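You operate a simulated robot arm through the tools that you are given. There is no shell and no other tool.

You are at the controls of a simulated robot arm. One attempt, no reset.

JOB
Unlock the washer's keys and spin the wet wash again at 1200.
Fine: switch the washer off when it is done; leave the door shut.

Only the result counts: the job must be done as asked and must still hold three seconds after the hand-in. Knocking over, shifting, dropping, spilling or breaking anything else fails it.

ROBOT AND FRAMES
A 6-joint arm with a fingered hand, fixed in place. Base frame: the origin is on the floor under the middle of its stand, x ahead of it, y to its left, z up. Units: m, degrees, N and s.
It reaches about 0.993 m from its shoulder. Its first joint turns from -166.0 to 166.0 degrees. Payload 5 kg.
The tool frame sits at the grasp point between the pads (the TCP): z along the fingers, y along the line on which they close. The tips reach 0.036 m beyond it. The gripper opens to 0.12 m; its body begins 0.042 m behind the TCP. The gripper is a hand of 4 fingers: y runs from the thumb to the fingers, the wrist lies at [-0.019, -0.123, -0.211] in the tool frame, and closing takes about 1.5 s.
Orientation is that of the tool frame in the base frame, as a unit quaternion [w, x, y, z]. With the fingers straight down and the wrist toward the robot, the tool's x, y and z point along [0, 1, 0], [1, 0, 0] and [0, 0, -1] of the base frame.

CONTROLS
- The arm moves only by the tool servo_tool. Its argument "plan" is a list of rows, each an object of numbers (a shift or turn left out is 0, a gripper value left out holds the last): "tx", "ty", "tz": the shift along the tool's x, y, z in units of 250 mm (1.0 is 250 mm); "rx", "ry", "rz": the turn, a rotation vector about the tool's x, y, z in units of 120 degrees (1.0 is 120 degrees); "grip": the gripper command, from -1 (shut) to 1 (fully open), values between in proportion. In form: [{"tx": .., "ty": .., "tz": .., "rx": .., "ry": .., "rz": .., "grip": ..}, ...]. A call has 1 to 20 rows; each row is the pose to reach, as a shift and turn from the pose commanded when the call began, along the tool's axes at that moment. A call with a number of a shift or a turn outside -1 to 1 is refused whole. Rows are played at 5 a second. More than 0.05 m and 8.6 degrees between two rows, or a gripper value outside its range, and nothing of the call is played. Where a pose cannot be reached the arm comes as near as it can. A force on the tool above 40 N (or 10 N above the force at the start of the call, whichever is more), or a blocked arm, ends the call early, and 0.2 s more pass. Each finger travels about 0.045 m/s and halts on what it meets, pressing with about 33 N; the grip force reading is that of the motor and also rises with nothing between the fingers. The clock runs only during rows and for 0.2 s after the last one: add rows that repeat a pose to give the fingers time. It gives the time, the measured TCP pose, the force on the tool (base axes), the opening and the grip force at its end, in the units of the frame above (readings bear some noise), with the torque about the TCP (base axes, N m) and any sound that the robot's microphone picked up.
- Cameras (640 x 400 px; columns grow to the right, rows downward): "scene" is fixed at [0.4038, -0.6403, 1.4145]; the picture's right is [0.96, 0.29, 0.00], its down [0.06, -0.21, -0.98] and it looks along [-0.28, 0.93, -0.22] (base axes); focal length 309 px, centre (320, 200). "wrist" rides on the gripper at [0.072, -0.101, -0.142] in the tool frame; the picture's right is [-0.79, 0.29, -0.54], its down [-0.56, -0.70, 0.44] and it looks along [-0.25, 0.65, 0.71] (tool axes); focal length 280 px, centre (320, 200).
- capture(camera): a new picture of that camera. It takes no simulated time.
- lift_body(by): slides the trunk up (or, below 0, down) by that many m; the arm rides with it, the base frame stays. It gives what a move gives, with no picture.
- grasp_type(shape): the hand has 4 fingers and takes this shape, open, in about a second: jaw (thumb against the fingers, like two jaws); tri (thumb and two fingers); tip (a fingertip pinch); poke (one finger out to press); point (the index stretched); flat (the hand flat); cup (the hand cupped); fist (a fist). The gripper value then closes the fingers along that shape, each until it touches; the sizes above hold for jaw. It gives what a move gives, with no picture.
- locate(camera, pixels): for up to 12 pixels [column, row] of the newest picture of that camera ("zoom" is the newest enlarged one), the place [x, y, z] in the base frame of the surface seen there, good to about 0.002 m, but the place of the scene camera against the robot may be out by one fixed shift of up to 0.018 m in any direction. It takes no simulated time.
- zoom(camera, box): a new picture of the part [left, top, right, bottom] of that camera's present view, enlarged. It takes no simulated time.
- sign_off(): hands the job in; it is judged then, once.

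Unless the task says otherwise, let go and move clear before handing in.

The tools are called after "Call:" as name(argument=value, ...) on one line, values as JSON. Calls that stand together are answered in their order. servo_tool: Moves the arm, as the interface text tells. Its arguments: {"type":"object","properties":{"plan":{"type":"array"}},"required":["plan"]} The other tools are called the same way: lift_body (by) moves the trunk up or down; grasp_type (shape) gives the hand a shape; capture (camera) takes a picture; locate (camera, pixels) gives the place of the surface under pixels of a picture; zoom (camera, box) takes an enlarged picture of a part of a camera's view; sign_off () hands the job in.

At the start:

```text
t: 0.0
ee_pos: [0.5874, 0.4083, 1.1989]
ee_rot: [0.0, 0.707, 0.707, 0.0]
wrist_force: [0.5, 0.1, 0.8]
wrist_torque: [-0.02, 0.02, 0.0]
finger_gap: 0.1196
grip_force: 0.0
shape: jaw
trunk travel left (down, up): [-0.7, 0.14]
```

scene: 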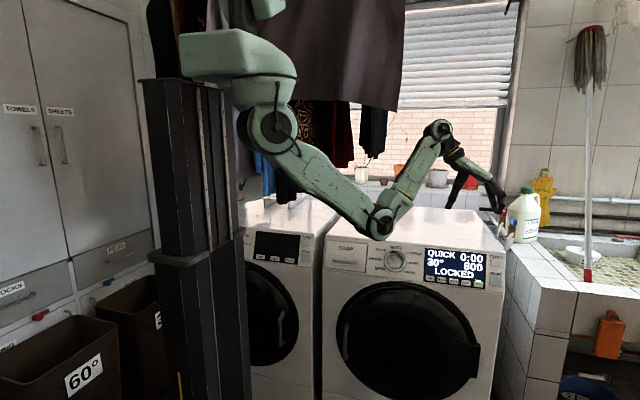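
wrist: 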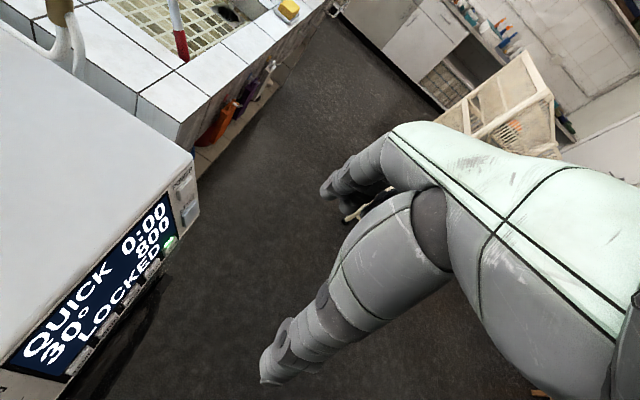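

The scene shows the right washer's display at about (455,265) reading "QUICK 0:00 30° 800 LOCKED", with small keys beneath it. I'll zoom in on the panel to read the keys and the dial.

Call:
zoom(camera="scene", box=[410, 235, 510, 298])

Call:
zoom(camera="scene", box=[320, 230, 430, 299])

Call:
zoom(camera="wrist", box=[0, 140, 220, 400])

```text
6.35 times, centred on (460, 266) of scene
```

zoom: 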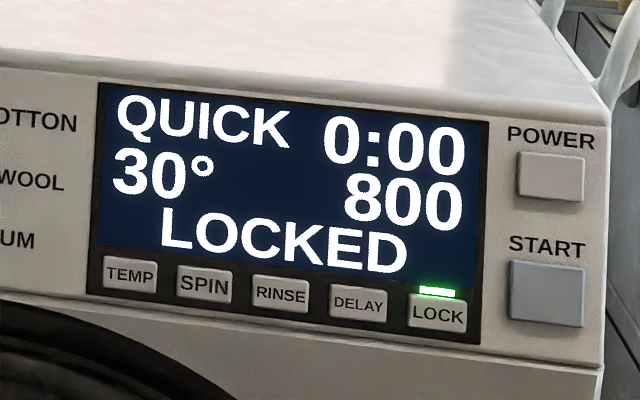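

```text
5.80 times, centred on (375, 264) of scene
```

zoom: 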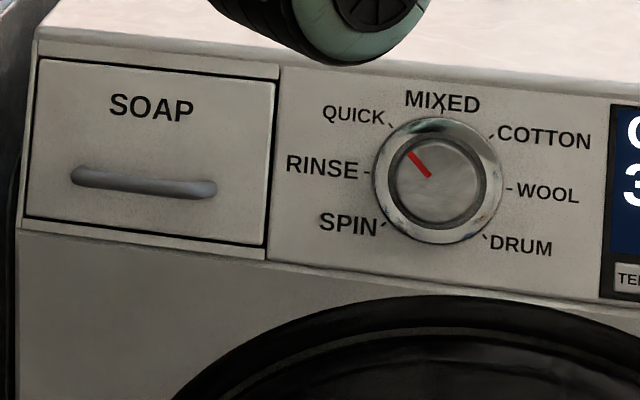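

```text
1.54 times, centred on (110, 270) of wrist
```

zoom: 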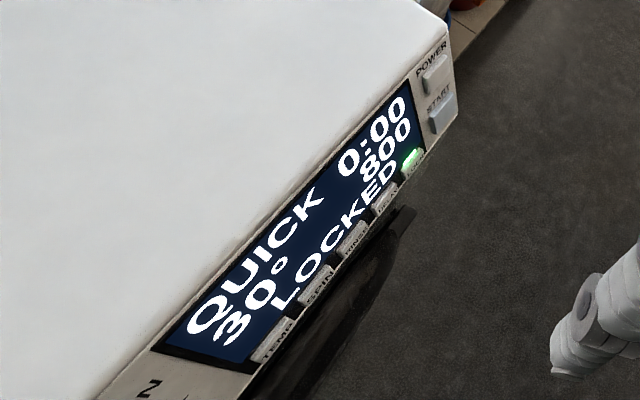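

The right washer has a row of keys (TEMP, SPIN, RINSE, DELAY, LOCK), POWER and START at the right, and a dial now at QUICK. I'll locate these in the base frame.

Call:
zoom(camera="scene", box=[410, 235, 510, 298])

Call:
locate(camera="zoom", pixels=[[130, 274], [205, 286], [281, 295], [358, 304], [438, 314], [550, 177], [547, 295], [50, 250], [540, 340], [330, 70], [588, 230], [60, 95]])

```text
6.35 times, centred on (460, 266) of scene
```

zoom: 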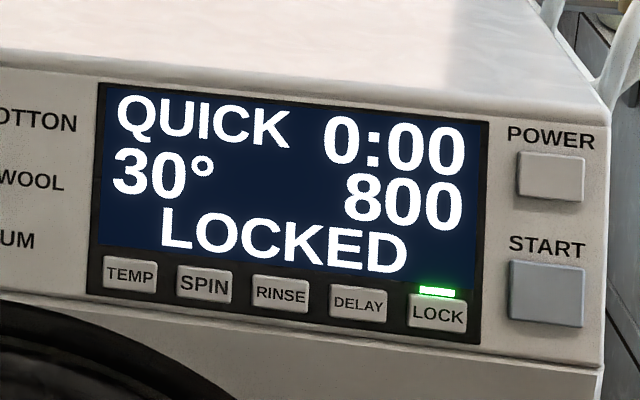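

```text
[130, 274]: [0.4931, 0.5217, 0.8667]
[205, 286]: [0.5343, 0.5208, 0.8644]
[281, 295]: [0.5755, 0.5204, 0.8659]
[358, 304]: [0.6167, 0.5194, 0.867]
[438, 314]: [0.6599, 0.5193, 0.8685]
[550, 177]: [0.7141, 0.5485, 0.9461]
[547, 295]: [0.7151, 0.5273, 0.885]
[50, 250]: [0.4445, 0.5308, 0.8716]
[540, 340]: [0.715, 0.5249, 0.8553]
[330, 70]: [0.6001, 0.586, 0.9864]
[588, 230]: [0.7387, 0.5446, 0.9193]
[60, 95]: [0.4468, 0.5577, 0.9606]
```

The panel is flat along x and leans back about 17°. The scene camera may be offset, so I'll locate the same keys with the wrist camera to compare.

Call:
zoom(camera="wrist", box=[80, 140, 220, 280])

Call:
zoom(camera="scene", box=[420, 90, 560, 240])

Call:
zoom(camera="scene", box=[320, 230, 430, 299])

Call:
locate(camera="zoom", pixels=[[437, 180], [437, 120], [437, 240], [380, 180], [496, 180], [412, 153], [430, 177], [470, 190], [560, 280], [320, 200], [420, 185], [437, 215]])

Call:
locate(camera="wrist", pixels=[[185, 180], [187, 212], [169, 243], [100, 200], [20, 300]])

```text
2.86 times, centred on (150, 210) of wrist
```

zoom: 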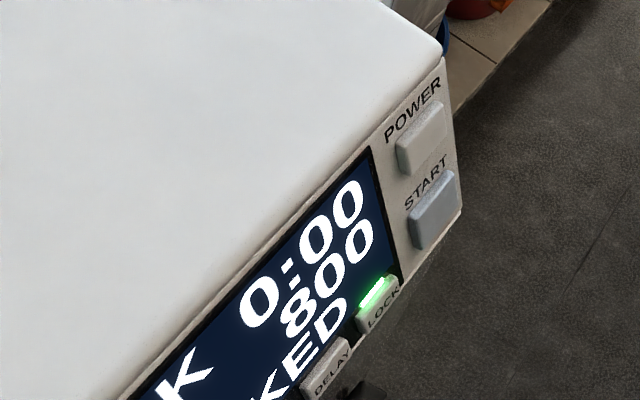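

```text
2.67 times, centred on (490, 165) of scene
```

zoom: 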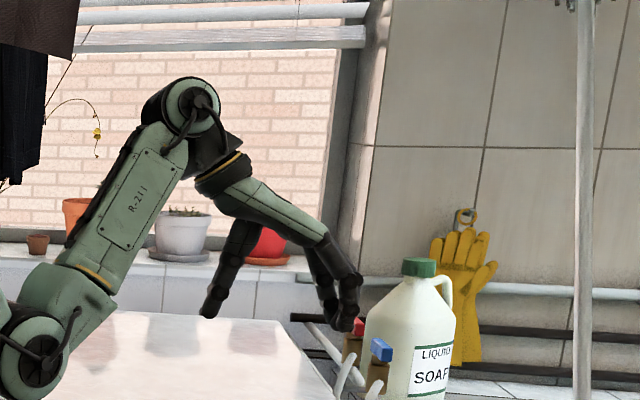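

```text
5.80 times, centred on (375, 264) of scene
```

zoom: 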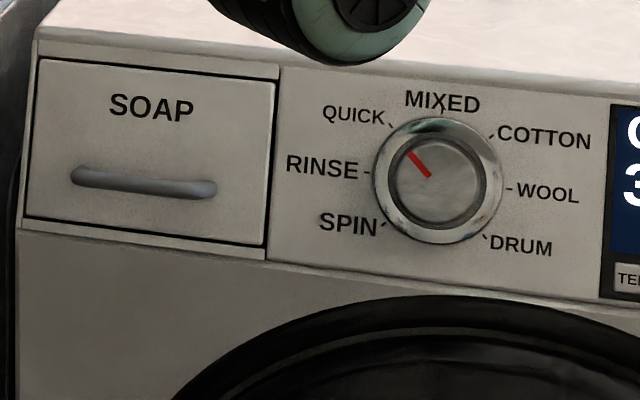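

```text
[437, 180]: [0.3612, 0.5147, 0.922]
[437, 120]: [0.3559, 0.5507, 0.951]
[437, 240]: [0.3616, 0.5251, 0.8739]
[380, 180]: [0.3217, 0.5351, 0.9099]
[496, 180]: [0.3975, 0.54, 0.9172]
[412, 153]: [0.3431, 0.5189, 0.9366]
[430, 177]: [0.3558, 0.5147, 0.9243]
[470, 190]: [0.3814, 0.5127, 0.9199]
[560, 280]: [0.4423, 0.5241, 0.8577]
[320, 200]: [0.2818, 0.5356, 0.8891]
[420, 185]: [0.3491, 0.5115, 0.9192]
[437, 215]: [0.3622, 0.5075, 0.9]
```

```text
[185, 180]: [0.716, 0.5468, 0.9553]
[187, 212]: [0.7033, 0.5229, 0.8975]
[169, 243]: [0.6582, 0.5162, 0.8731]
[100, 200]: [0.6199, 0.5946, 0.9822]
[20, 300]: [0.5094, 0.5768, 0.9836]
```

The offset between scene and wrist readings looks small, but I want it exact. I'll locate the keys through a wrist zoom, and find where the arm's elbow and shoulder sit before planning motion.

Call:
zoom(camera="wrist", box=[80, 140, 220, 280])

Call:
locate(camera="zoom", pixels=[[424, 137], [436, 207], [383, 310], [335, 368], [422, 160], [408, 240], [445, 60]])

Call:
locate(camera="scene", pixels=[[240, 60], [275, 125], [380, 225], [392, 205], [438, 130], [465, 170], [453, 205], [500, 205], [190, 100], [200, 300], [310, 165]])

```text
2.86 times, centred on (150, 210) of wrist
```

zoom: 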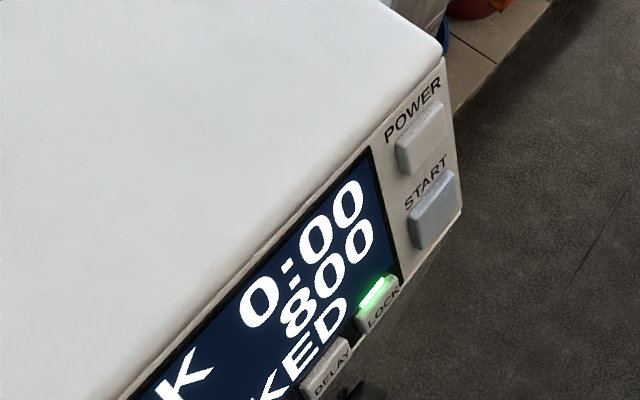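

```text
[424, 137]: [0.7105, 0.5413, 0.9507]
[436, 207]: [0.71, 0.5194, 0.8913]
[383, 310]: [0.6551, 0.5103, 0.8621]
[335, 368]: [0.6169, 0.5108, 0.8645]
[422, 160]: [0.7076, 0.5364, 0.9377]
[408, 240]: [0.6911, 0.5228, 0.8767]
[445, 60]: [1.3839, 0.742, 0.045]
```

```text
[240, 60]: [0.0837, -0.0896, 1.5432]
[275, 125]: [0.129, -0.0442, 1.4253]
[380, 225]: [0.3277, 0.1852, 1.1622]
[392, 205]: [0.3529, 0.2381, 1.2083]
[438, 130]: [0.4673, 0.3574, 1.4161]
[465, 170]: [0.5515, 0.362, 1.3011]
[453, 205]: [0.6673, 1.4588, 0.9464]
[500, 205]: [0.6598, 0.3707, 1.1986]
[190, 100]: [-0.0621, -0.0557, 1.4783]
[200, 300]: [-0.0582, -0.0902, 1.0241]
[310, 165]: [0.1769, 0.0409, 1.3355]
```

Wrist readings put the POWER key near (0.7105, 0.541, 0.950) and LOCK near (0.655, 0.511, 0.863), a few mm off the scene's. I'll form the poke hand first, while clear of everything, and look at where the fingertip is.

Call:
grasp_type(shape="poke")

Call:
capture(camera="wrist")

Call:
zoom(camera="scene", box=[420, 90, 560, 240])

```text
t: 0.9
ee_pos: [0.5872, 0.4083, 1.1988]
ee_rot: [0.0, 0.707, 0.707, 0.0]
wrist_force: [0.3, 0.3, -0.1]
wrist_torque: [-0.02, -0.01, 0.02]
finger_gap: 0.0001
grip_force: 0.0
shape: poke
trunk travel left (down, up): [-0.7, 0.14]
```

```text
taken
```

wrist: 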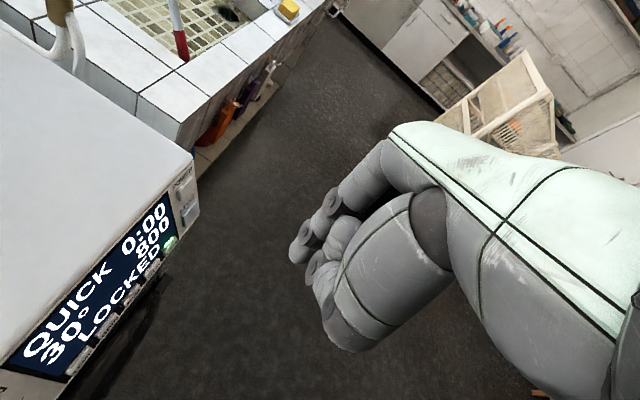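

```text
2.67 times, centred on (490, 165) of scene
```

zoom: 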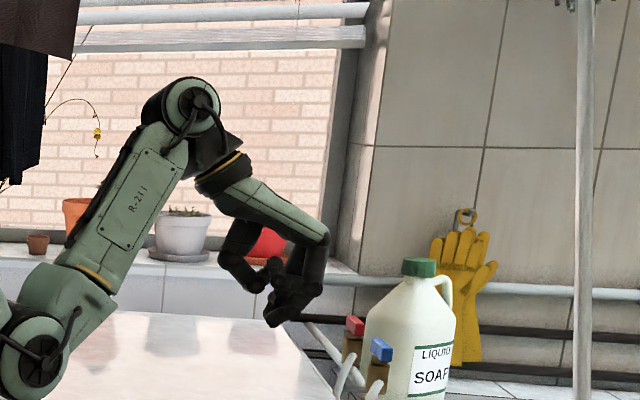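

In the poke shape the hand is curled with a tip near wrist pixel (300,250). I'll locate points on the fingers to find the foremost tip.

Call:
zoom(camera="wrist", box=[260, 140, 480, 360])

Call:
locate(camera="zoom", pixels=[[190, 190], [180, 198], [225, 205], [245, 160], [218, 225], [225, 240], [270, 220], [260, 345], [300, 360], [240, 290], [330, 120]])

Call:
zoom(camera="scene", box=[455, 150, 519, 214])

```text
1.82 times, centred on (370, 250) of wrist
```

zoom: 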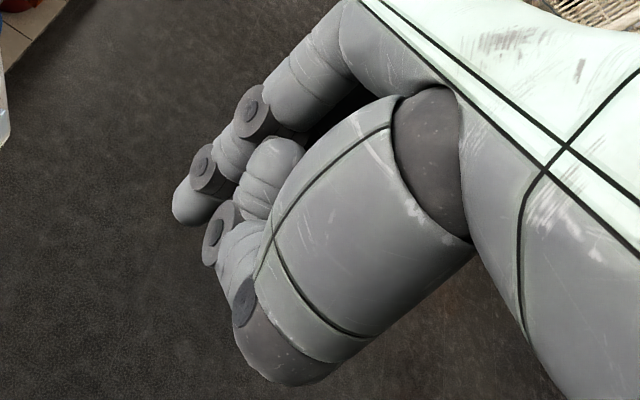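

```text
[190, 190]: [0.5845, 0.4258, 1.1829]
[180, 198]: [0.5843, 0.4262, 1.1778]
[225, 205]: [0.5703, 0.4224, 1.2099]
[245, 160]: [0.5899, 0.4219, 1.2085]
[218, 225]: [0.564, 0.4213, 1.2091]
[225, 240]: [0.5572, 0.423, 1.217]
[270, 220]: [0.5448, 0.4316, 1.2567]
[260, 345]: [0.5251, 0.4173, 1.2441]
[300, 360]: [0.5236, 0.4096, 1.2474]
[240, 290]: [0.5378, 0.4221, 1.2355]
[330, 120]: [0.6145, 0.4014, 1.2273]
```

```text
6.25 times, centred on (487, 182) of scene
```

zoom: 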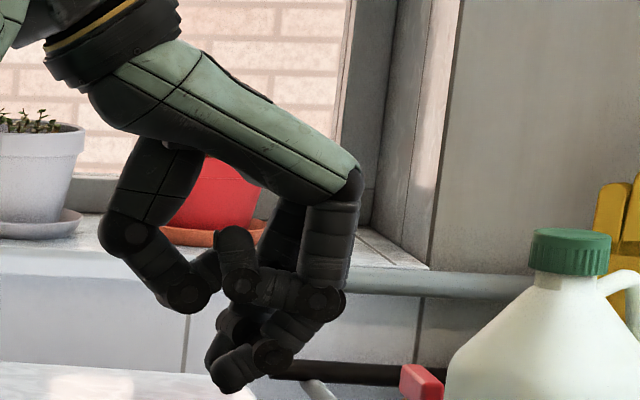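

The extended fingertip in the scene zoom is at about (222,383). I'll locate it there to get its lowest point relative to the TCP.

Call:
locate(camera="zoom", pixels=[[222, 388], [215, 375], [230, 380], [225, 365], [240, 370], [270, 355], [208, 365], [245, 320], [237, 285], [185, 295], [322, 300]])

Call:
zoom(camera="wrist", box=[280, 190, 370, 300])

```text
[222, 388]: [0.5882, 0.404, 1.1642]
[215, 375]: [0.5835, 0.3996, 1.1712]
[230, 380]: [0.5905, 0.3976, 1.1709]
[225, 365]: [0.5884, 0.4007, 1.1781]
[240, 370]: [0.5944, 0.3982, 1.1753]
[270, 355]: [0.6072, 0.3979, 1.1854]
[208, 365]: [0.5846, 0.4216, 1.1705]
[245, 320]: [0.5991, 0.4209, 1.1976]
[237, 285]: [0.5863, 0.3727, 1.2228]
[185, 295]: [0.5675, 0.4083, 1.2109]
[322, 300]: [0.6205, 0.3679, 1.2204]
```

```text
3.64 times, centred on (325, 245) of wrist
```

zoom: 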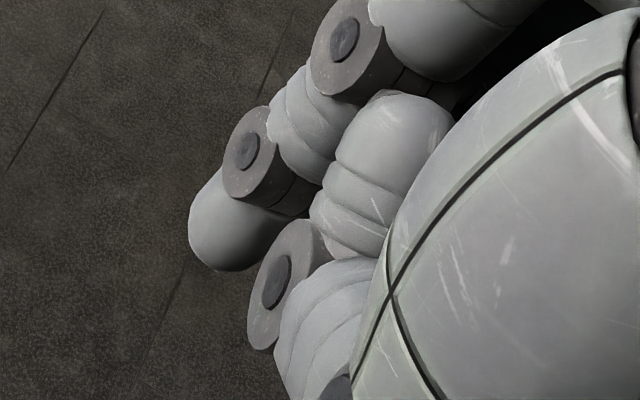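

The wrist and scene views disagree by about a finger's width in y, so two fingers may be lined up along the scene view. I'll zoom tighter to tell which one is extended.

Call:
zoom(camera="scene", box=[478, 185, 514, 216])

Call:
locate(camera="zoom", pixels=[[145, 340], [165, 300], [200, 290], [130, 300], [135, 260], [180, 250], [250, 260], [290, 250], [160, 200], [200, 180], [240, 200], [330, 150]])

```text
12.90 times, centred on (496, 200) of scene
```

zoom: 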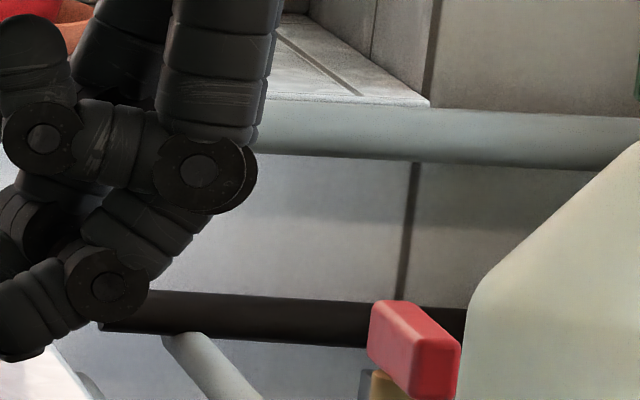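

```text
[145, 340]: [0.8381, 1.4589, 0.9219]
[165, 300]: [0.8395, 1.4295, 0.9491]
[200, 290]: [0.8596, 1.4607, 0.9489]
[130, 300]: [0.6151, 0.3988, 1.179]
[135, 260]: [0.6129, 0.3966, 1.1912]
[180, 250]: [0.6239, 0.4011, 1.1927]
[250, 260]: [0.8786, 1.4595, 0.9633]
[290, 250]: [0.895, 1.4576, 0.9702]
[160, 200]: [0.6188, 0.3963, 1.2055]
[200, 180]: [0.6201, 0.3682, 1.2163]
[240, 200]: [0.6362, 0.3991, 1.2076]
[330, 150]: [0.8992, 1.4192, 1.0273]
```

The finger with its joint disc at zoom pixel (105,285) has its surface at y≈0.397, behind the curled one at 0.368. I'll zoom again with the tip centred.

Call:
zoom(camera="scene", box=[472, 192, 500, 218])

Call:
locate(camera="zoom", pixels=[[180, 330], [200, 300], [150, 300], [140, 320], [160, 250], [140, 230], [110, 200], [230, 270], [175, 210], [250, 220], [120, 290], [165, 345]])

```text
15.38 times, centred on (486, 205) of scene
```

zoom: 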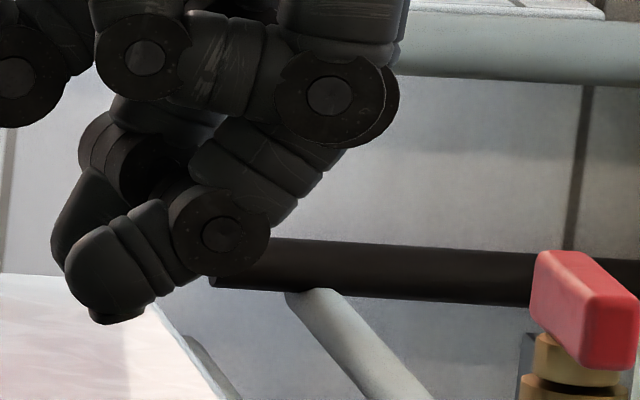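

```text
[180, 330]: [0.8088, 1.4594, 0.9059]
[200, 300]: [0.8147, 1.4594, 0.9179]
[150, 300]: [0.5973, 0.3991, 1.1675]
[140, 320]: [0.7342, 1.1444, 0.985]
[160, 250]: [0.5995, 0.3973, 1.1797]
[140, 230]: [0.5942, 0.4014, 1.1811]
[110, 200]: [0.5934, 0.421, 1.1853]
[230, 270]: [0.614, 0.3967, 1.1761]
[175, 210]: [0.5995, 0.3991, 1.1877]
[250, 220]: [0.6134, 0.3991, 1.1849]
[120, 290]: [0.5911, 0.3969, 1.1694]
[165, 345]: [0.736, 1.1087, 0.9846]
```

Two fingertips are side by side in "poke" (surfaces at y≈0.397 and 0.421), which is too wide for these keys. I'll try "point" and see if it gives one clear finger.

Call:
grasp_type(shape="point")

Call:
capture(camera="wrist")

Call:
zoom(camera="scene", box=[450, 150, 530, 230])

```text
t: 1.8
ee_pos: [0.5875, 0.4082, 1.1993]
ee_rot: [0.0, 0.707, 0.707, -0.001]
wrist_force: [0.4, 0.3, -0.6]
wrist_torque: [-0.01, 0.02, -0.01]
finger_gap: 0.0
grip_force: 0.3
shape: point
trunk travel left (down, up): [-0.7, 0.14]
```

```text
taken
```

wrist: 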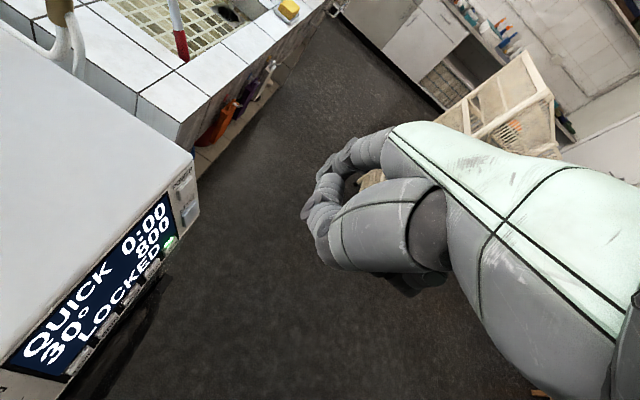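

```text
5.00 times, centred on (490, 190) of scene
```

zoom: 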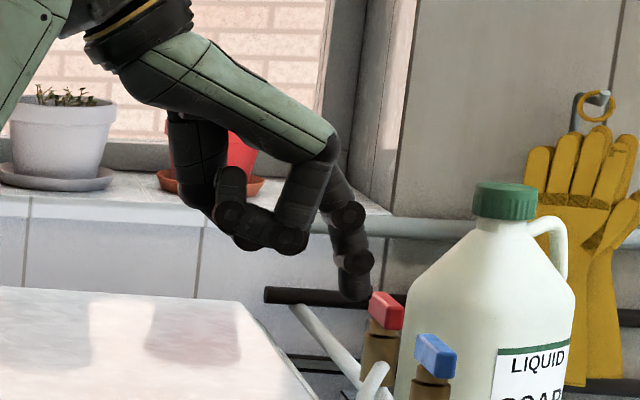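

"point" puts one finger out, with its tip at scene-zoom (355,297). I'll locate it in the scene and look for it in the wrist view.

Call:
locate(camera="zoom", pixels=[[355, 297], [350, 285], [355, 262], [340, 240], [350, 215], [285, 240], [230, 215], [245, 240], [365, 280], [345, 270]])

Call:
zoom(camera="wrist", box=[280, 110, 460, 310])

Call:
locate(camera="zoom", pixels=[[195, 215], [200, 130], [215, 165], [190, 190], [230, 110], [250, 80], [300, 100], [205, 245], [230, 260], [380, 310]])

```text
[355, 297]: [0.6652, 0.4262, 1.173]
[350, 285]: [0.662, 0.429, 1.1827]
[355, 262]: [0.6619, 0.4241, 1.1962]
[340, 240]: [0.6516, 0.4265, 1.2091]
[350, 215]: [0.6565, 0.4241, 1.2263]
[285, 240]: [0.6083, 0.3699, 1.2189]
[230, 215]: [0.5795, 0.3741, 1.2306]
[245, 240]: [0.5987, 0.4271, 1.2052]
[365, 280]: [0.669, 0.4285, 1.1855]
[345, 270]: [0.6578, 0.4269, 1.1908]
```

```text
2.00 times, centred on (370, 210) of wrist
```

zoom: 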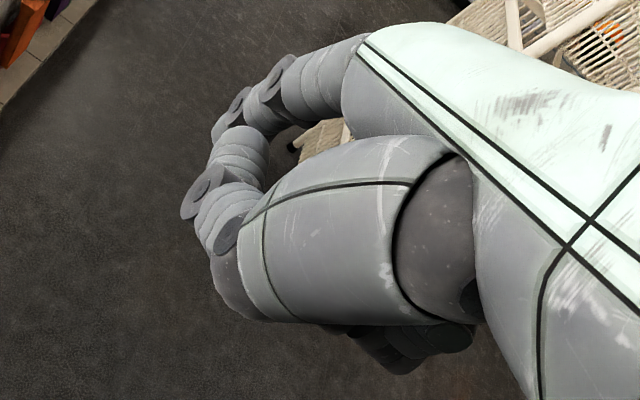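

```text
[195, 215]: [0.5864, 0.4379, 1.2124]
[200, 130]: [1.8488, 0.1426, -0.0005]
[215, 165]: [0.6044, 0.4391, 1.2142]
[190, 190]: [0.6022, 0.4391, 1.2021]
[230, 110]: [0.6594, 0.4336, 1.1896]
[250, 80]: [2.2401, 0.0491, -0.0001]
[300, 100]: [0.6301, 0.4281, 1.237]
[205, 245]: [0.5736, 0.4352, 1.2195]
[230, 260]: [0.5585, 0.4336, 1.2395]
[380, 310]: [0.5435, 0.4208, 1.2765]
```

In "point" the index tip sits at about tool (0.018, 0.074, 0.025), well clear of the curled fingers. I'll zoom the wrist view on the tip to pin it down.

Call:
zoom(camera="wrist", box=[295, 135, 375, 195])

Call:
locate(camera="zoom", pixels=[[200, 230], [215, 210], [180, 250], [230, 180], [260, 150], [300, 130], [190, 215], [240, 230]])

Call:
zoom(camera="scene", box=[505, 185, 540, 215])

```text
6.67 times, centred on (335, 165) of wrist
```

zoom: 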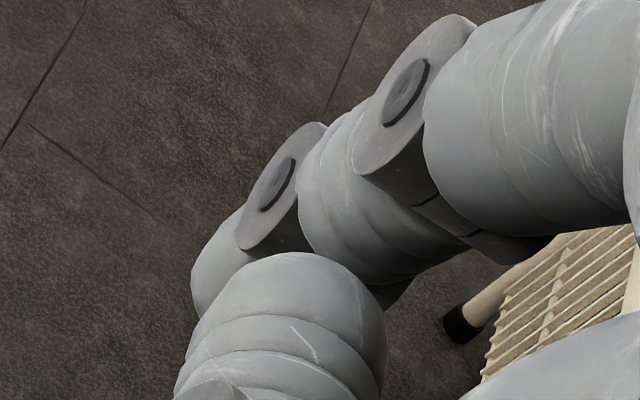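

```text
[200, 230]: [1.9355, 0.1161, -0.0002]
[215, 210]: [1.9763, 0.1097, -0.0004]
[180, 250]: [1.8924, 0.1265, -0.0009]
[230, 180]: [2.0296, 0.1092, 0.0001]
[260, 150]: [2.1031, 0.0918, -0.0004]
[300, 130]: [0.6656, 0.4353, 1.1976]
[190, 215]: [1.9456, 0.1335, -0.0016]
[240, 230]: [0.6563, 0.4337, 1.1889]
```

```text
13.33 times, centred on (522, 200) of scene
```

zoom: 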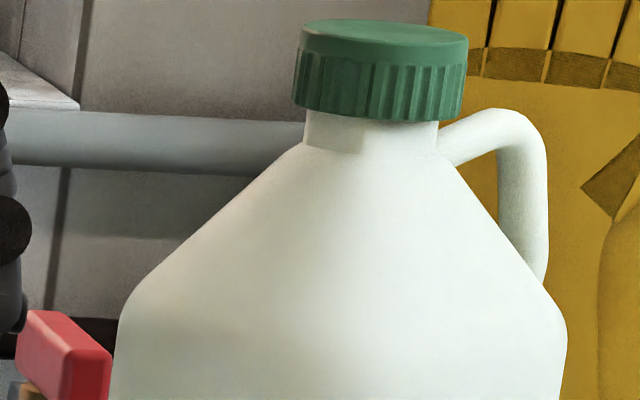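

The index tip link is at zoom pixels (195–250, 215–315), its lower end just hidden by the thumb. I'll locate on it directly.

Call:
zoom(camera="wrist", box=[295, 135, 375, 195])

Call:
locate(camera="zoom", pixels=[[205, 280], [200, 300], [215, 260], [230, 240], [225, 225], [270, 190], [400, 90], [280, 280], [340, 190], [500, 100]])

Call:
zoom(camera="scene", box=[485, 185, 520, 215])

```text
6.67 times, centred on (335, 165) of wrist
```

zoom: 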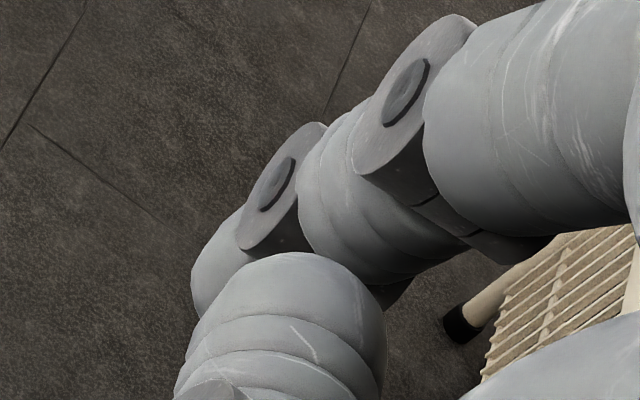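

```text
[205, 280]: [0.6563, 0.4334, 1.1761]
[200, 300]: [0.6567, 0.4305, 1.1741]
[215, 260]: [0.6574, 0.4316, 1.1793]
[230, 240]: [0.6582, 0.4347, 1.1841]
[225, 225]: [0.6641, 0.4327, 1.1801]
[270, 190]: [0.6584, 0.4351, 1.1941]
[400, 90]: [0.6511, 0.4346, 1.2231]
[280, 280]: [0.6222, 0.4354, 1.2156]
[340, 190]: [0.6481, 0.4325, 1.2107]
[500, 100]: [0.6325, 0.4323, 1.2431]
```

```text
13.33 times, centred on (502, 200) of scene
```

zoom: 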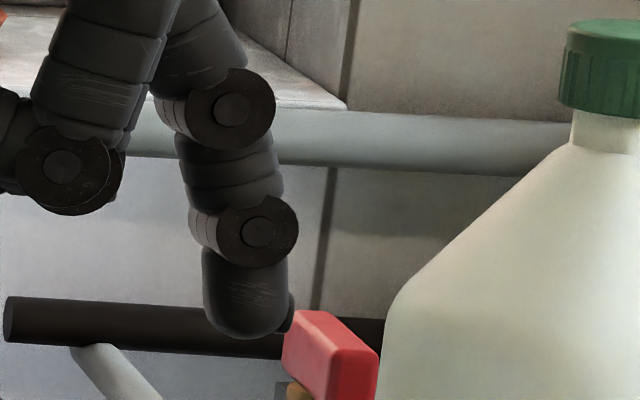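

The index tip is now pinned at about tool (0.0175, 0.070, 0.030), radius ≈0.0097. Next I'll back off in y and tip the hand forward about 73° so the finger faces square into the leaning panel, staying above the washer.

Call:
servo_tool(plan=[{"tx": -0.05, "ry": 0.068}, {"tx": -0.1, "ry": 0.136}, {"tx": -0.15, "ry": 0.203}, {"tx": -0.2, "ry": 0.271}, {"tx": -0.25, "ry": 0.339}, {"tx": -0.3, "ry": 0.407}, {"tx": -0.35, "ry": 0.474}, {"tx": -0.4, "ry": 0.542}, {"tx": -0.45, "ry": 0.61}, {"tx": -0.45, "ry": 0.61}])

Call:
capture(camera="scene")

Call:
capture(camera="wrist")

```text
t: 4.0
ee_pos: [0.5886, 0.2945, 1.1996]
ee_rot: [-0.422, 0.567, 0.568, 0.422]
wrist_force: [-0.5, 0.3, 0.3]
wrist_torque: [0.01, 0.01, 0.0]
finger_gap: 0.0001
grip_force: 0.1
shape: point
trunk travel left (down, up): [-0.7, 0.14]
```

```text
taken
```

scene: 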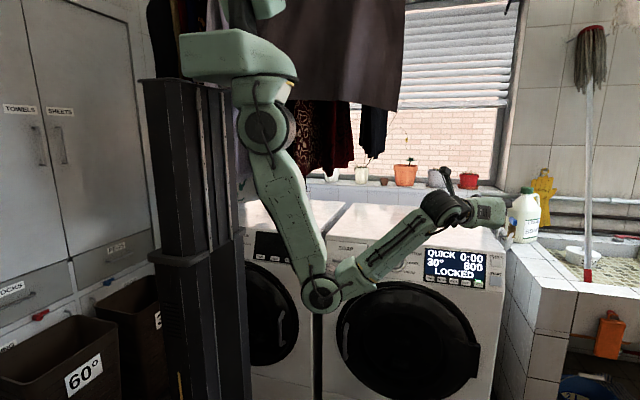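

```text
taken
```

wrist: 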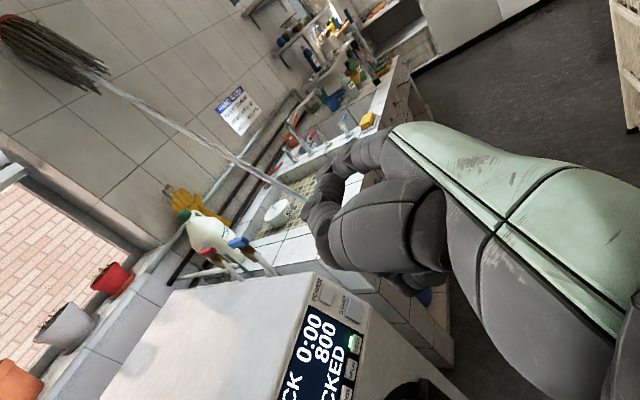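

The hand now faces the panel, well clear at y≈0.29, and the display still reads LOCKED. I'll lower the trunk 0.3 m to bring the hand to key height.

Call:
lift_body(by=-0.3)

Call:
capture(camera="wrist")

Call:
capture(camera="scene")

```text
t: 7.0
ee_pos: [0.587, 0.2935, 0.8992]
ee_rot: [-0.422, 0.568, 0.568, 0.421]
wrist_force: [0.0, -0.5, 0.5]
wrist_torque: [0.03, 0.0, 0.0]
finger_gap: 0.0
grip_force: 0.0
shape: point
trunk travel left (down, up): [-0.4, 0.44]
```

```text
taken
```

wrist: 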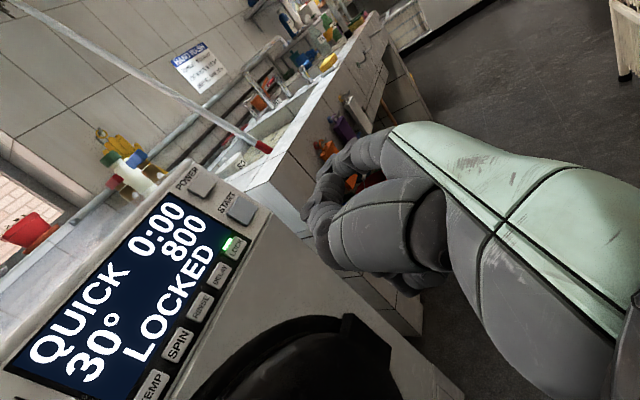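

```text
taken
```

scene: 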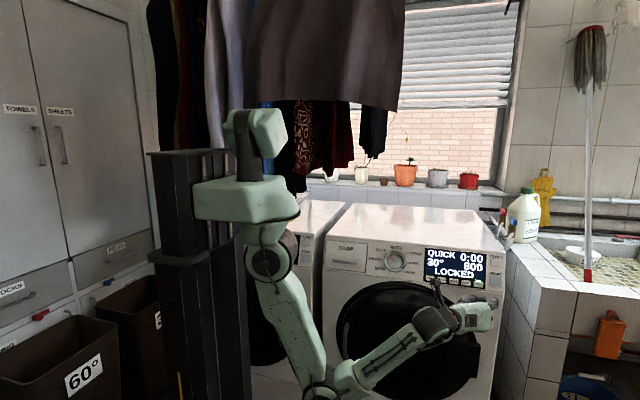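

The wrist camera now sees the whole panel: keys along (150,385)–(236,247), POWER (202,187), START (240,208). I'll zoom and locate them accurately.

Call:
zoom(camera="wrist", box=[90, 150, 290, 400])

Call:
zoom(camera="wrist", box=[160, 160, 270, 270])

```text
1.60 times, centred on (190, 275) of wrist
```

zoom: 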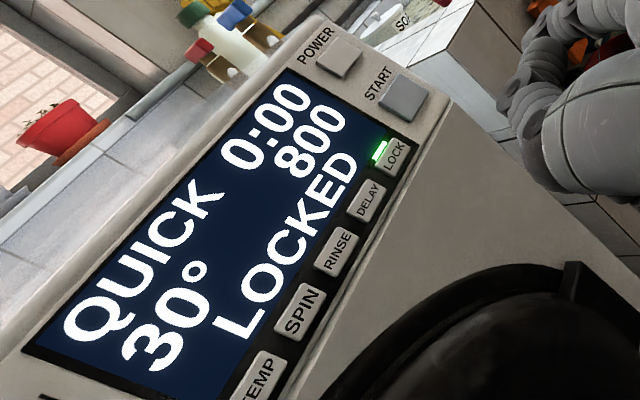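

```text
3.64 times, centred on (215, 215) of wrist
```

zoom: 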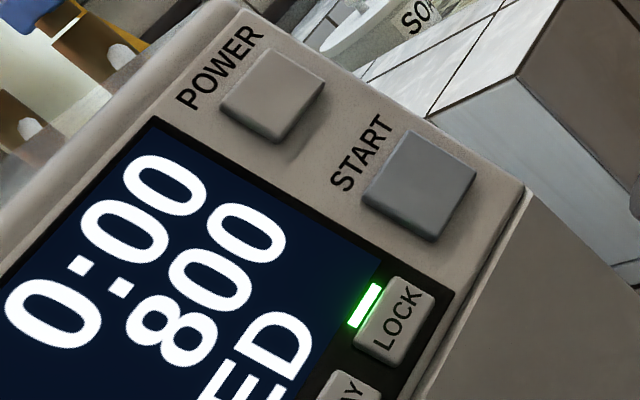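

Call:
locate(camera="zoom", pixels=[[396, 320], [420, 285], [370, 350], [277, 92], [420, 183], [312, 75], [230, 115], [460, 160], [380, 205], [330, 130], [440, 290], [300, 230]])

Call:
locate(camera="wrist", pixels=[[220, 274], [201, 306], [178, 344], [152, 386]])

```text
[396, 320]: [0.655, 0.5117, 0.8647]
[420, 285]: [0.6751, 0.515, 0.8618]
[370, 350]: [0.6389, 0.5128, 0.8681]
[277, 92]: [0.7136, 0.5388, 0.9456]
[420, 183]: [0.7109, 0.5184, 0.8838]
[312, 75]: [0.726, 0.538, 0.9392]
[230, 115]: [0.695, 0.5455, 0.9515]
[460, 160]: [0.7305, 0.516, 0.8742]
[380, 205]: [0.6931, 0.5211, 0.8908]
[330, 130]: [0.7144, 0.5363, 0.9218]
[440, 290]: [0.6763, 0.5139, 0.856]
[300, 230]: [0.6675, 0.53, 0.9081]
```

```text
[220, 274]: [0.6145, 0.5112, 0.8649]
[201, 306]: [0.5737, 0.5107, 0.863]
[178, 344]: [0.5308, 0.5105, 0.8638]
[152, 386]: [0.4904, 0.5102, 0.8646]
```

Wrist-based key centres: LOCK (0.656, 0.512, 0.8645), SPIN (0.531, 0.511, 0.864), START (0.711, 0.518, 0.883), POWER (0.712, 0.540, 0.945). Before closing in I'll check how far the door bulges below the panel.

Call:
locate(camera="scene", pixels=[[400, 290], [460, 320], [478, 350], [420, 340], [440, 300], [485, 300], [380, 345], [395, 258], [345, 255]])

```text
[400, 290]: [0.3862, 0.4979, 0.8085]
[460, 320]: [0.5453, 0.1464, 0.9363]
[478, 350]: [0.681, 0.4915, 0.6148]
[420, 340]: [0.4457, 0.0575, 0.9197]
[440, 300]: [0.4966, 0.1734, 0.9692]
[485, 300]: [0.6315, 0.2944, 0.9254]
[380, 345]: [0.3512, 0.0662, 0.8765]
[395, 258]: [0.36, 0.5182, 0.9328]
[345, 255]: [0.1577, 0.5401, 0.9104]
```

The door stands out to about y≈0.49, and the curled fingers stay behind that when pressing. I'll move the index tip to a 4 cm standoff in front of LOCK, with a 15° tilt for clearance.

Call:
servo_tool(plan=[{"tx": 0.01, "ty": 0.006, "tz": 0.105, "rx": 0.025}, {"tx": 0.02, "ty": 0.011, "tz": 0.209, "rx": 0.05}, {"tx": 0.029, "ty": 0.017, "tz": 0.314, "rx": 0.075}, {"tx": 0.039, "ty": 0.022, "tz": 0.419, "rx": 0.1}, {"tx": 0.0486, "ty": 0.028, "tz": 0.5235, "rx": 0.125}, {"tx": 0.0486, "ty": 0.028, "tz": 0.5235, "rx": 0.125}])

Call:
capture(camera="wrist")

Call:
capture(camera="scene")

```text
t: 8.4
ee_pos: [0.5968, 0.4246, 0.8729]
ee_rot: [-0.493, 0.507, 0.618, 0.344]
wrist_force: [0.7, 0.1, -0.1]
wrist_torque: [0.02, -0.01, 0.01]
finger_gap: 0.0001
grip_force: 0.0
shape: point
trunk travel left (down, up): [-0.4, 0.44]
```

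```text
taken
```

wrist: 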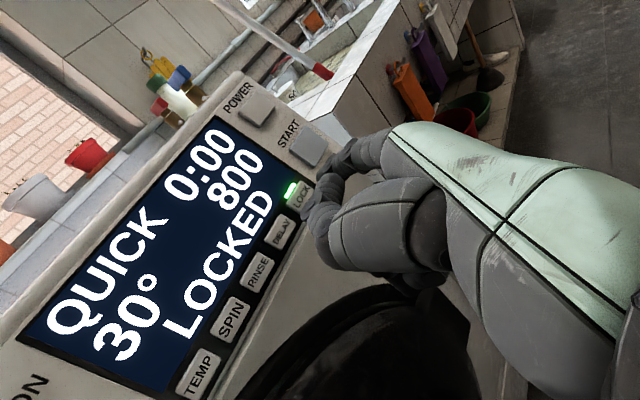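

```text
taken
```

scene: 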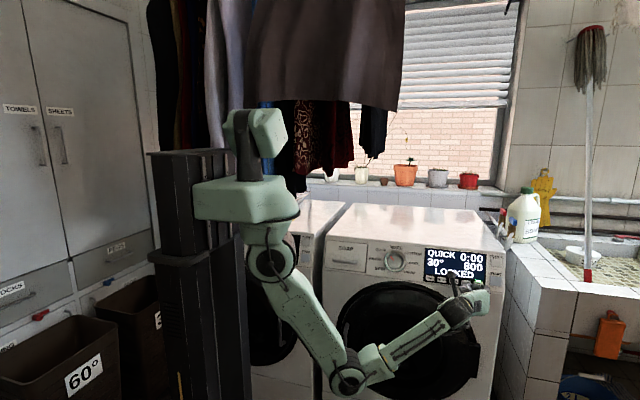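

The tip should be about 4 cm from LOCK. I'll zoom the wrist and scene views to check the fingertip against the key.

Call:
zoom(camera="wrist", box=[260, 120, 370, 240])

Call:
zoom(camera="scene", box=[430, 250, 510, 310])

```text
3.33 times, centred on (315, 180) of wrist
```

zoom: 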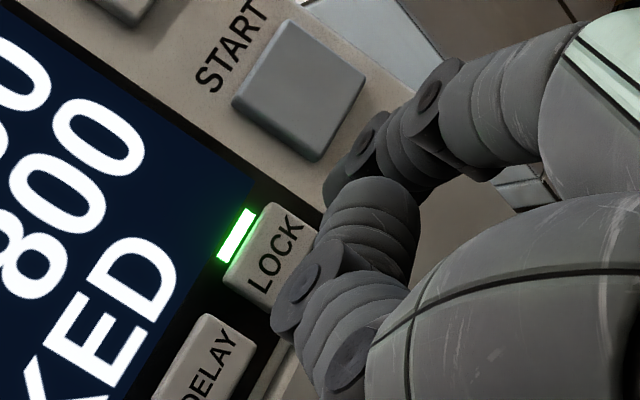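

```text
6.67 times, centred on (470, 280) of scene
```

zoom: 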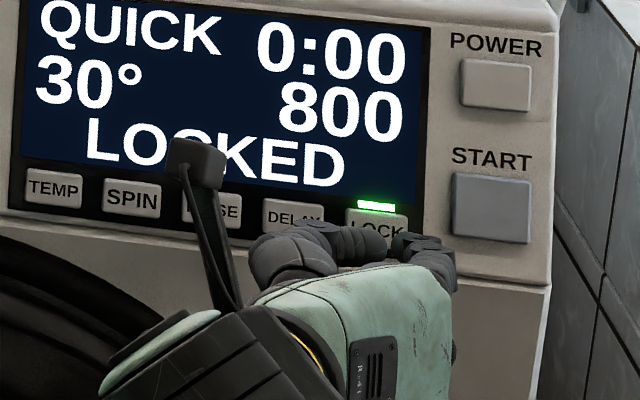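

The scene zoom shows the finger heading for LOCK with the display unobstructed. I'll verify the fingertip position with a locate on the index's last joint.

Call:
zoom(camera="wrist", box=[295, 135, 375, 195])

Call:
locate(camera="zoom", pixels=[[270, 190], [205, 280], [215, 260], [400, 90], [150, 300], [100, 340], [120, 310]])

```text
6.67 times, centred on (335, 165) of wrist
```

zoom: 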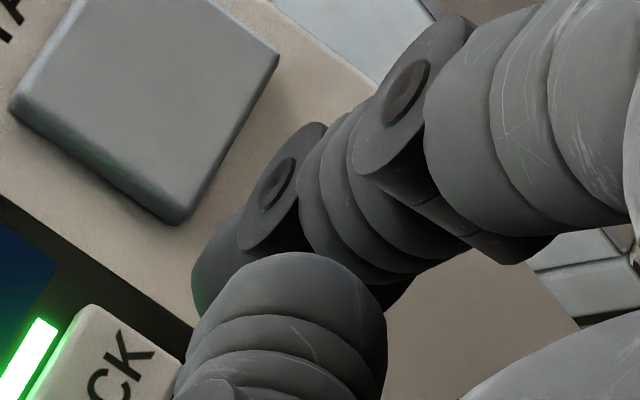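

```text
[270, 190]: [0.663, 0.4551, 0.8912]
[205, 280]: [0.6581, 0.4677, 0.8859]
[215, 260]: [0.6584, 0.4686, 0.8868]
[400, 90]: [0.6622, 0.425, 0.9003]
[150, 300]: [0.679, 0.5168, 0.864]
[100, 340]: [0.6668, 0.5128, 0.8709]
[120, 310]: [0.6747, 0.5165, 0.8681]
```

By the joint locate, the tip centre is about (0.6577, 0.466, 0.878), so contact with LOCK comes after about 3.8 cm along the panel normal. I'll approach to first contact and read the force.

Call:
servo_tool(plan=[{"ty": 0.014, "tz": 0.079}, {"ty": 0.0286, "tz": 0.133}, {"ty": 0.0327, "tz": 0.1486}, {"ty": 0.0327, "tz": 0.1486}])

Call:
zoom(camera="wrist", box=[260, 120, 370, 240])

Call:
zoom(camera="scene", box=[430, 250, 510, 310])

```text
t: 9.4
ee_pos: [0.5926, 0.4599, 0.8622]
ee_rot: [-0.493, 0.508, 0.617, 0.344]
wrist_force: [-0.1, -1.3, -0.1]
wrist_torque: [-0.02, 0.0, -0.11]
finger_gap: 0.1151
grip_force: 0.0
shape: point
trunk travel left (down, up): [-0.4, 0.44]
heard: click
```

```text
3.33 times, centred on (315, 180) of wrist
```

zoom: 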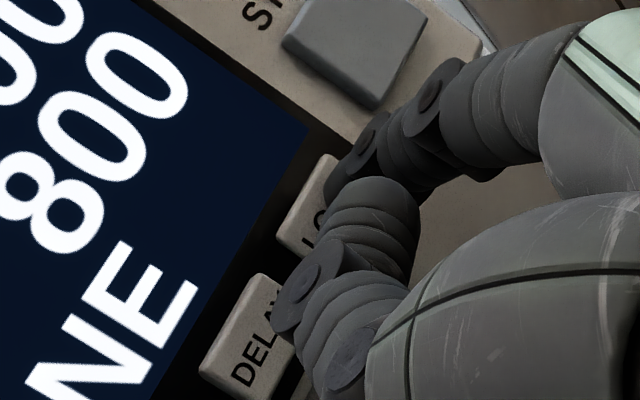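

```text
6.67 times, centred on (470, 280) of scene
```

zoom: 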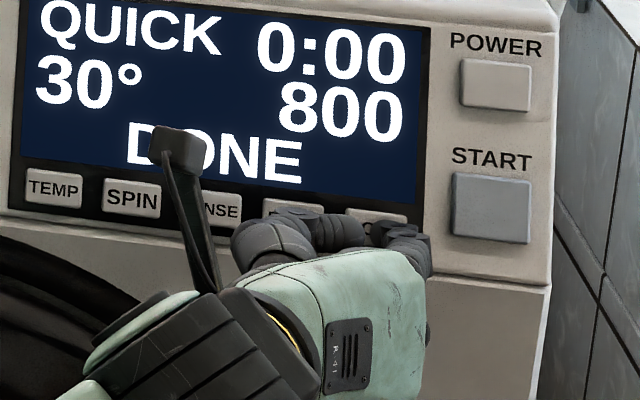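

A click was heard, the green LED is out, and the display now says DONE instead of LOCKED, so the keys are unlocked. I'll back straight off the key and confirm it stays so.

Call:
servo_tool(plan=[{"ty": -0.041, "tz": -0.155}, {"ty": -0.083, "tz": -0.309}, {"ty": -0.124, "tz": -0.464}, {"ty": -0.124, "tz": -0.464}])

Call:
capture(camera="wrist")

Call:
zoom(camera="scene", box=[330, 230, 510, 310])

```text
t: 10.4
ee_pos: [0.5907, 0.3437, 0.8964]
ee_rot: [-0.492, 0.507, 0.619, 0.343]
wrist_force: [0.7, 0.6, 0.2]
wrist_torque: [-0.01, 0.0, 0.01]
finger_gap: 0.0003
grip_force: 0.1
shape: point
trunk travel left (down, up): [-0.4, 0.44]
```

```text
taken
```

wrist: 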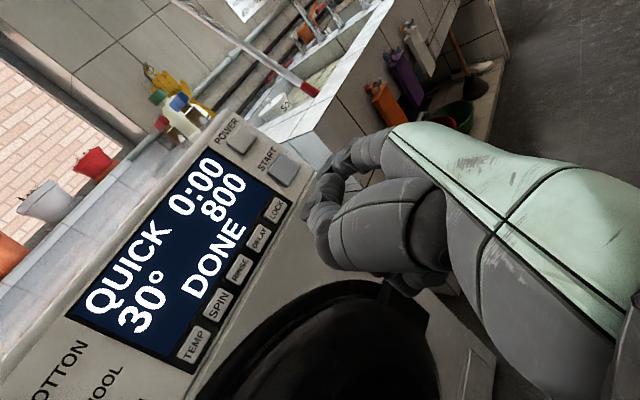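

```text
3.56 times, centred on (420, 270) of scene
```

zoom: 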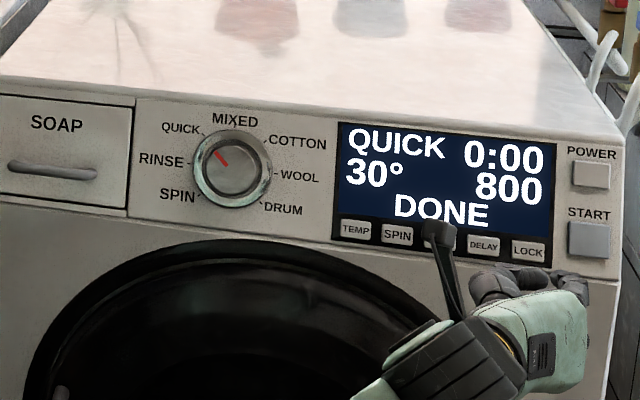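

The keys stay unlocked (DONE, LED off). Next is the dial, which is closer to the robot's stand, so I'll check shoulder and elbow positions and measure the knob before choosing a trunk height.

Call:
capture(camera="scene")

Call:
locate(camera="scene", pixels=[[268, 262], [250, 205], [345, 372], [345, 385], [440, 300], [260, 130], [80, 375], [140, 320], [200, 330], [235, 330], [310, 390]])

```text
taken
```

scene: 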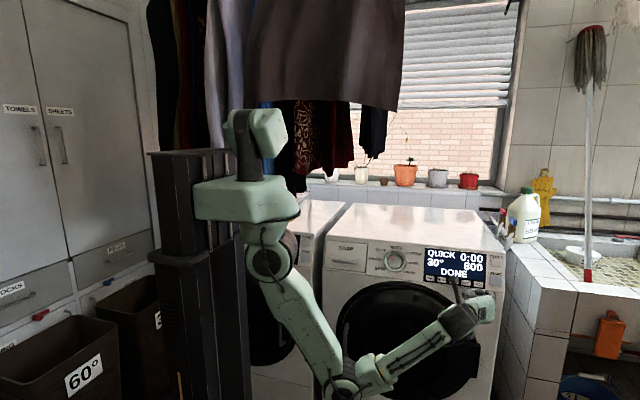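

```text
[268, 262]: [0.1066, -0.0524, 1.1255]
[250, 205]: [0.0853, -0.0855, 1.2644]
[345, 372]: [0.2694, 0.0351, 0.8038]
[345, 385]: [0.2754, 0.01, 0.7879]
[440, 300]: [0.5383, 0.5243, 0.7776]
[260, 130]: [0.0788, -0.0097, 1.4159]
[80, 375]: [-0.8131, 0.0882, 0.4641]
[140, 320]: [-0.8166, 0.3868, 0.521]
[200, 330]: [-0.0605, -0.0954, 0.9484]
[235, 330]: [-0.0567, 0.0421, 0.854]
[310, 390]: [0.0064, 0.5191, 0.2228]
```

The shoulder is near (0.11, 0, 1.13) and the elbow hangs low at (0.28, 0.08, 0.77). The knob is close in, so I'll lower the trunk to unfold the arm, opening the hand as jaw to grip the knob.

Call:
grasp_type(shape="jaw")

Call:
lift_body(by=-0.32)

Call:
capture(camera="scene")

Call:
capture(camera="wrist")

```text
t: 11.3
ee_pos: [0.5923, 0.3426, 0.8968]
ee_rot: [-0.491, 0.508, 0.618, 0.344]
wrist_force: [0.0, -0.2, 0.1]
wrist_torque: [-0.04, 0.04, -0.01]
finger_gap: 0.1198
grip_force: 0.1
shape: jaw
trunk travel left (down, up): [-0.4, 0.44]
```

```text
t: 14.5
ee_pos: [0.5923, 0.3435, 0.5763]
ee_rot: [-0.492, 0.508, 0.618, 0.343]
wrist_force: [-0.2, 0.3, -0.5]
wrist_torque: [0.01, -0.01, -0.01]
finger_gap: 0.1196
grip_force: 0.1
shape: jaw
trunk travel left (down, up): [-0.08, 0.76]
```

```text
taken
```

scene: 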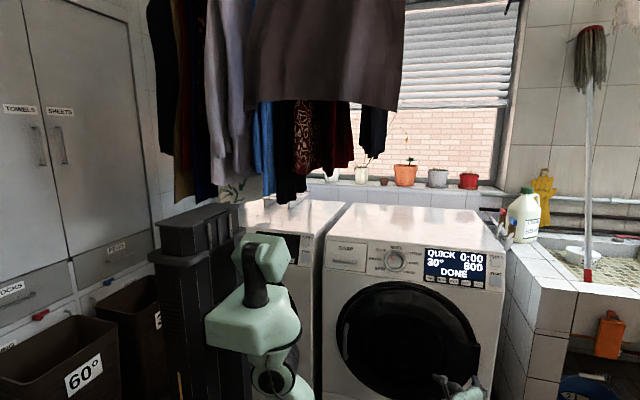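

```text
taken
```

wrist: 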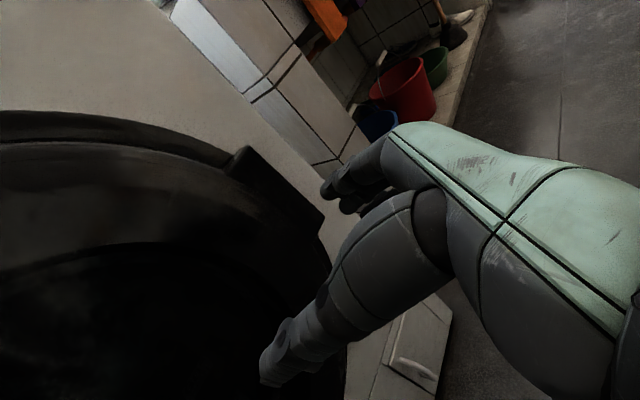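

The trunk is down and the hand, opened as jaw, hangs in front of the door with clearance. I'll raise the hand and square it to the panel.

Call:
servo_tool(plan=[{"tx": 0.153, "ty": -0.012, "tz": -0.045, "rx": -0.025}, {"tx": 0.306, "ty": -0.024, "tz": -0.089, "rx": -0.05}, {"tx": 0.459, "ty": -0.036, "tz": -0.134, "rx": -0.075}, {"tx": 0.612, "ty": -0.048, "tz": -0.179, "rx": -0.1}, {"tx": 0.7656, "ty": -0.06, "tz": -0.2234, "rx": -0.125}, {"tx": 0.7656, "ty": -0.06, "tz": -0.2234, "rx": -0.125}])

Call:
capture(camera="scene")

```text
t: 15.9
ee_pos: [0.5913, 0.3441, 0.7767]
ee_rot: [-0.421, 0.568, 0.568, 0.422]
wrist_force: [0.1, -0.4, 0.0]
wrist_torque: [0.0, -0.03, 0.03]
finger_gap: 0.1199
grip_force: 0.1
shape: jaw
trunk travel left (down, up): [-0.08, 0.76]
```

```text
taken
```

scene: 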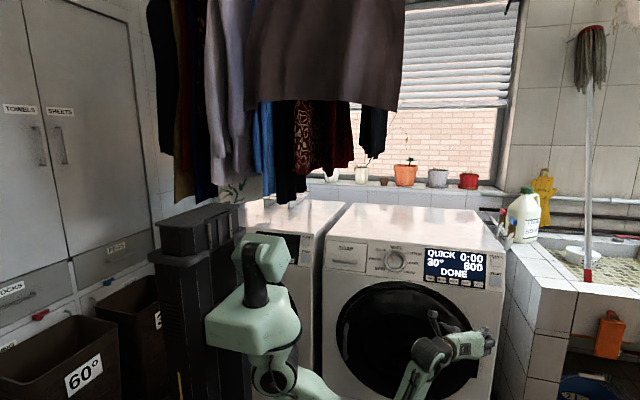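

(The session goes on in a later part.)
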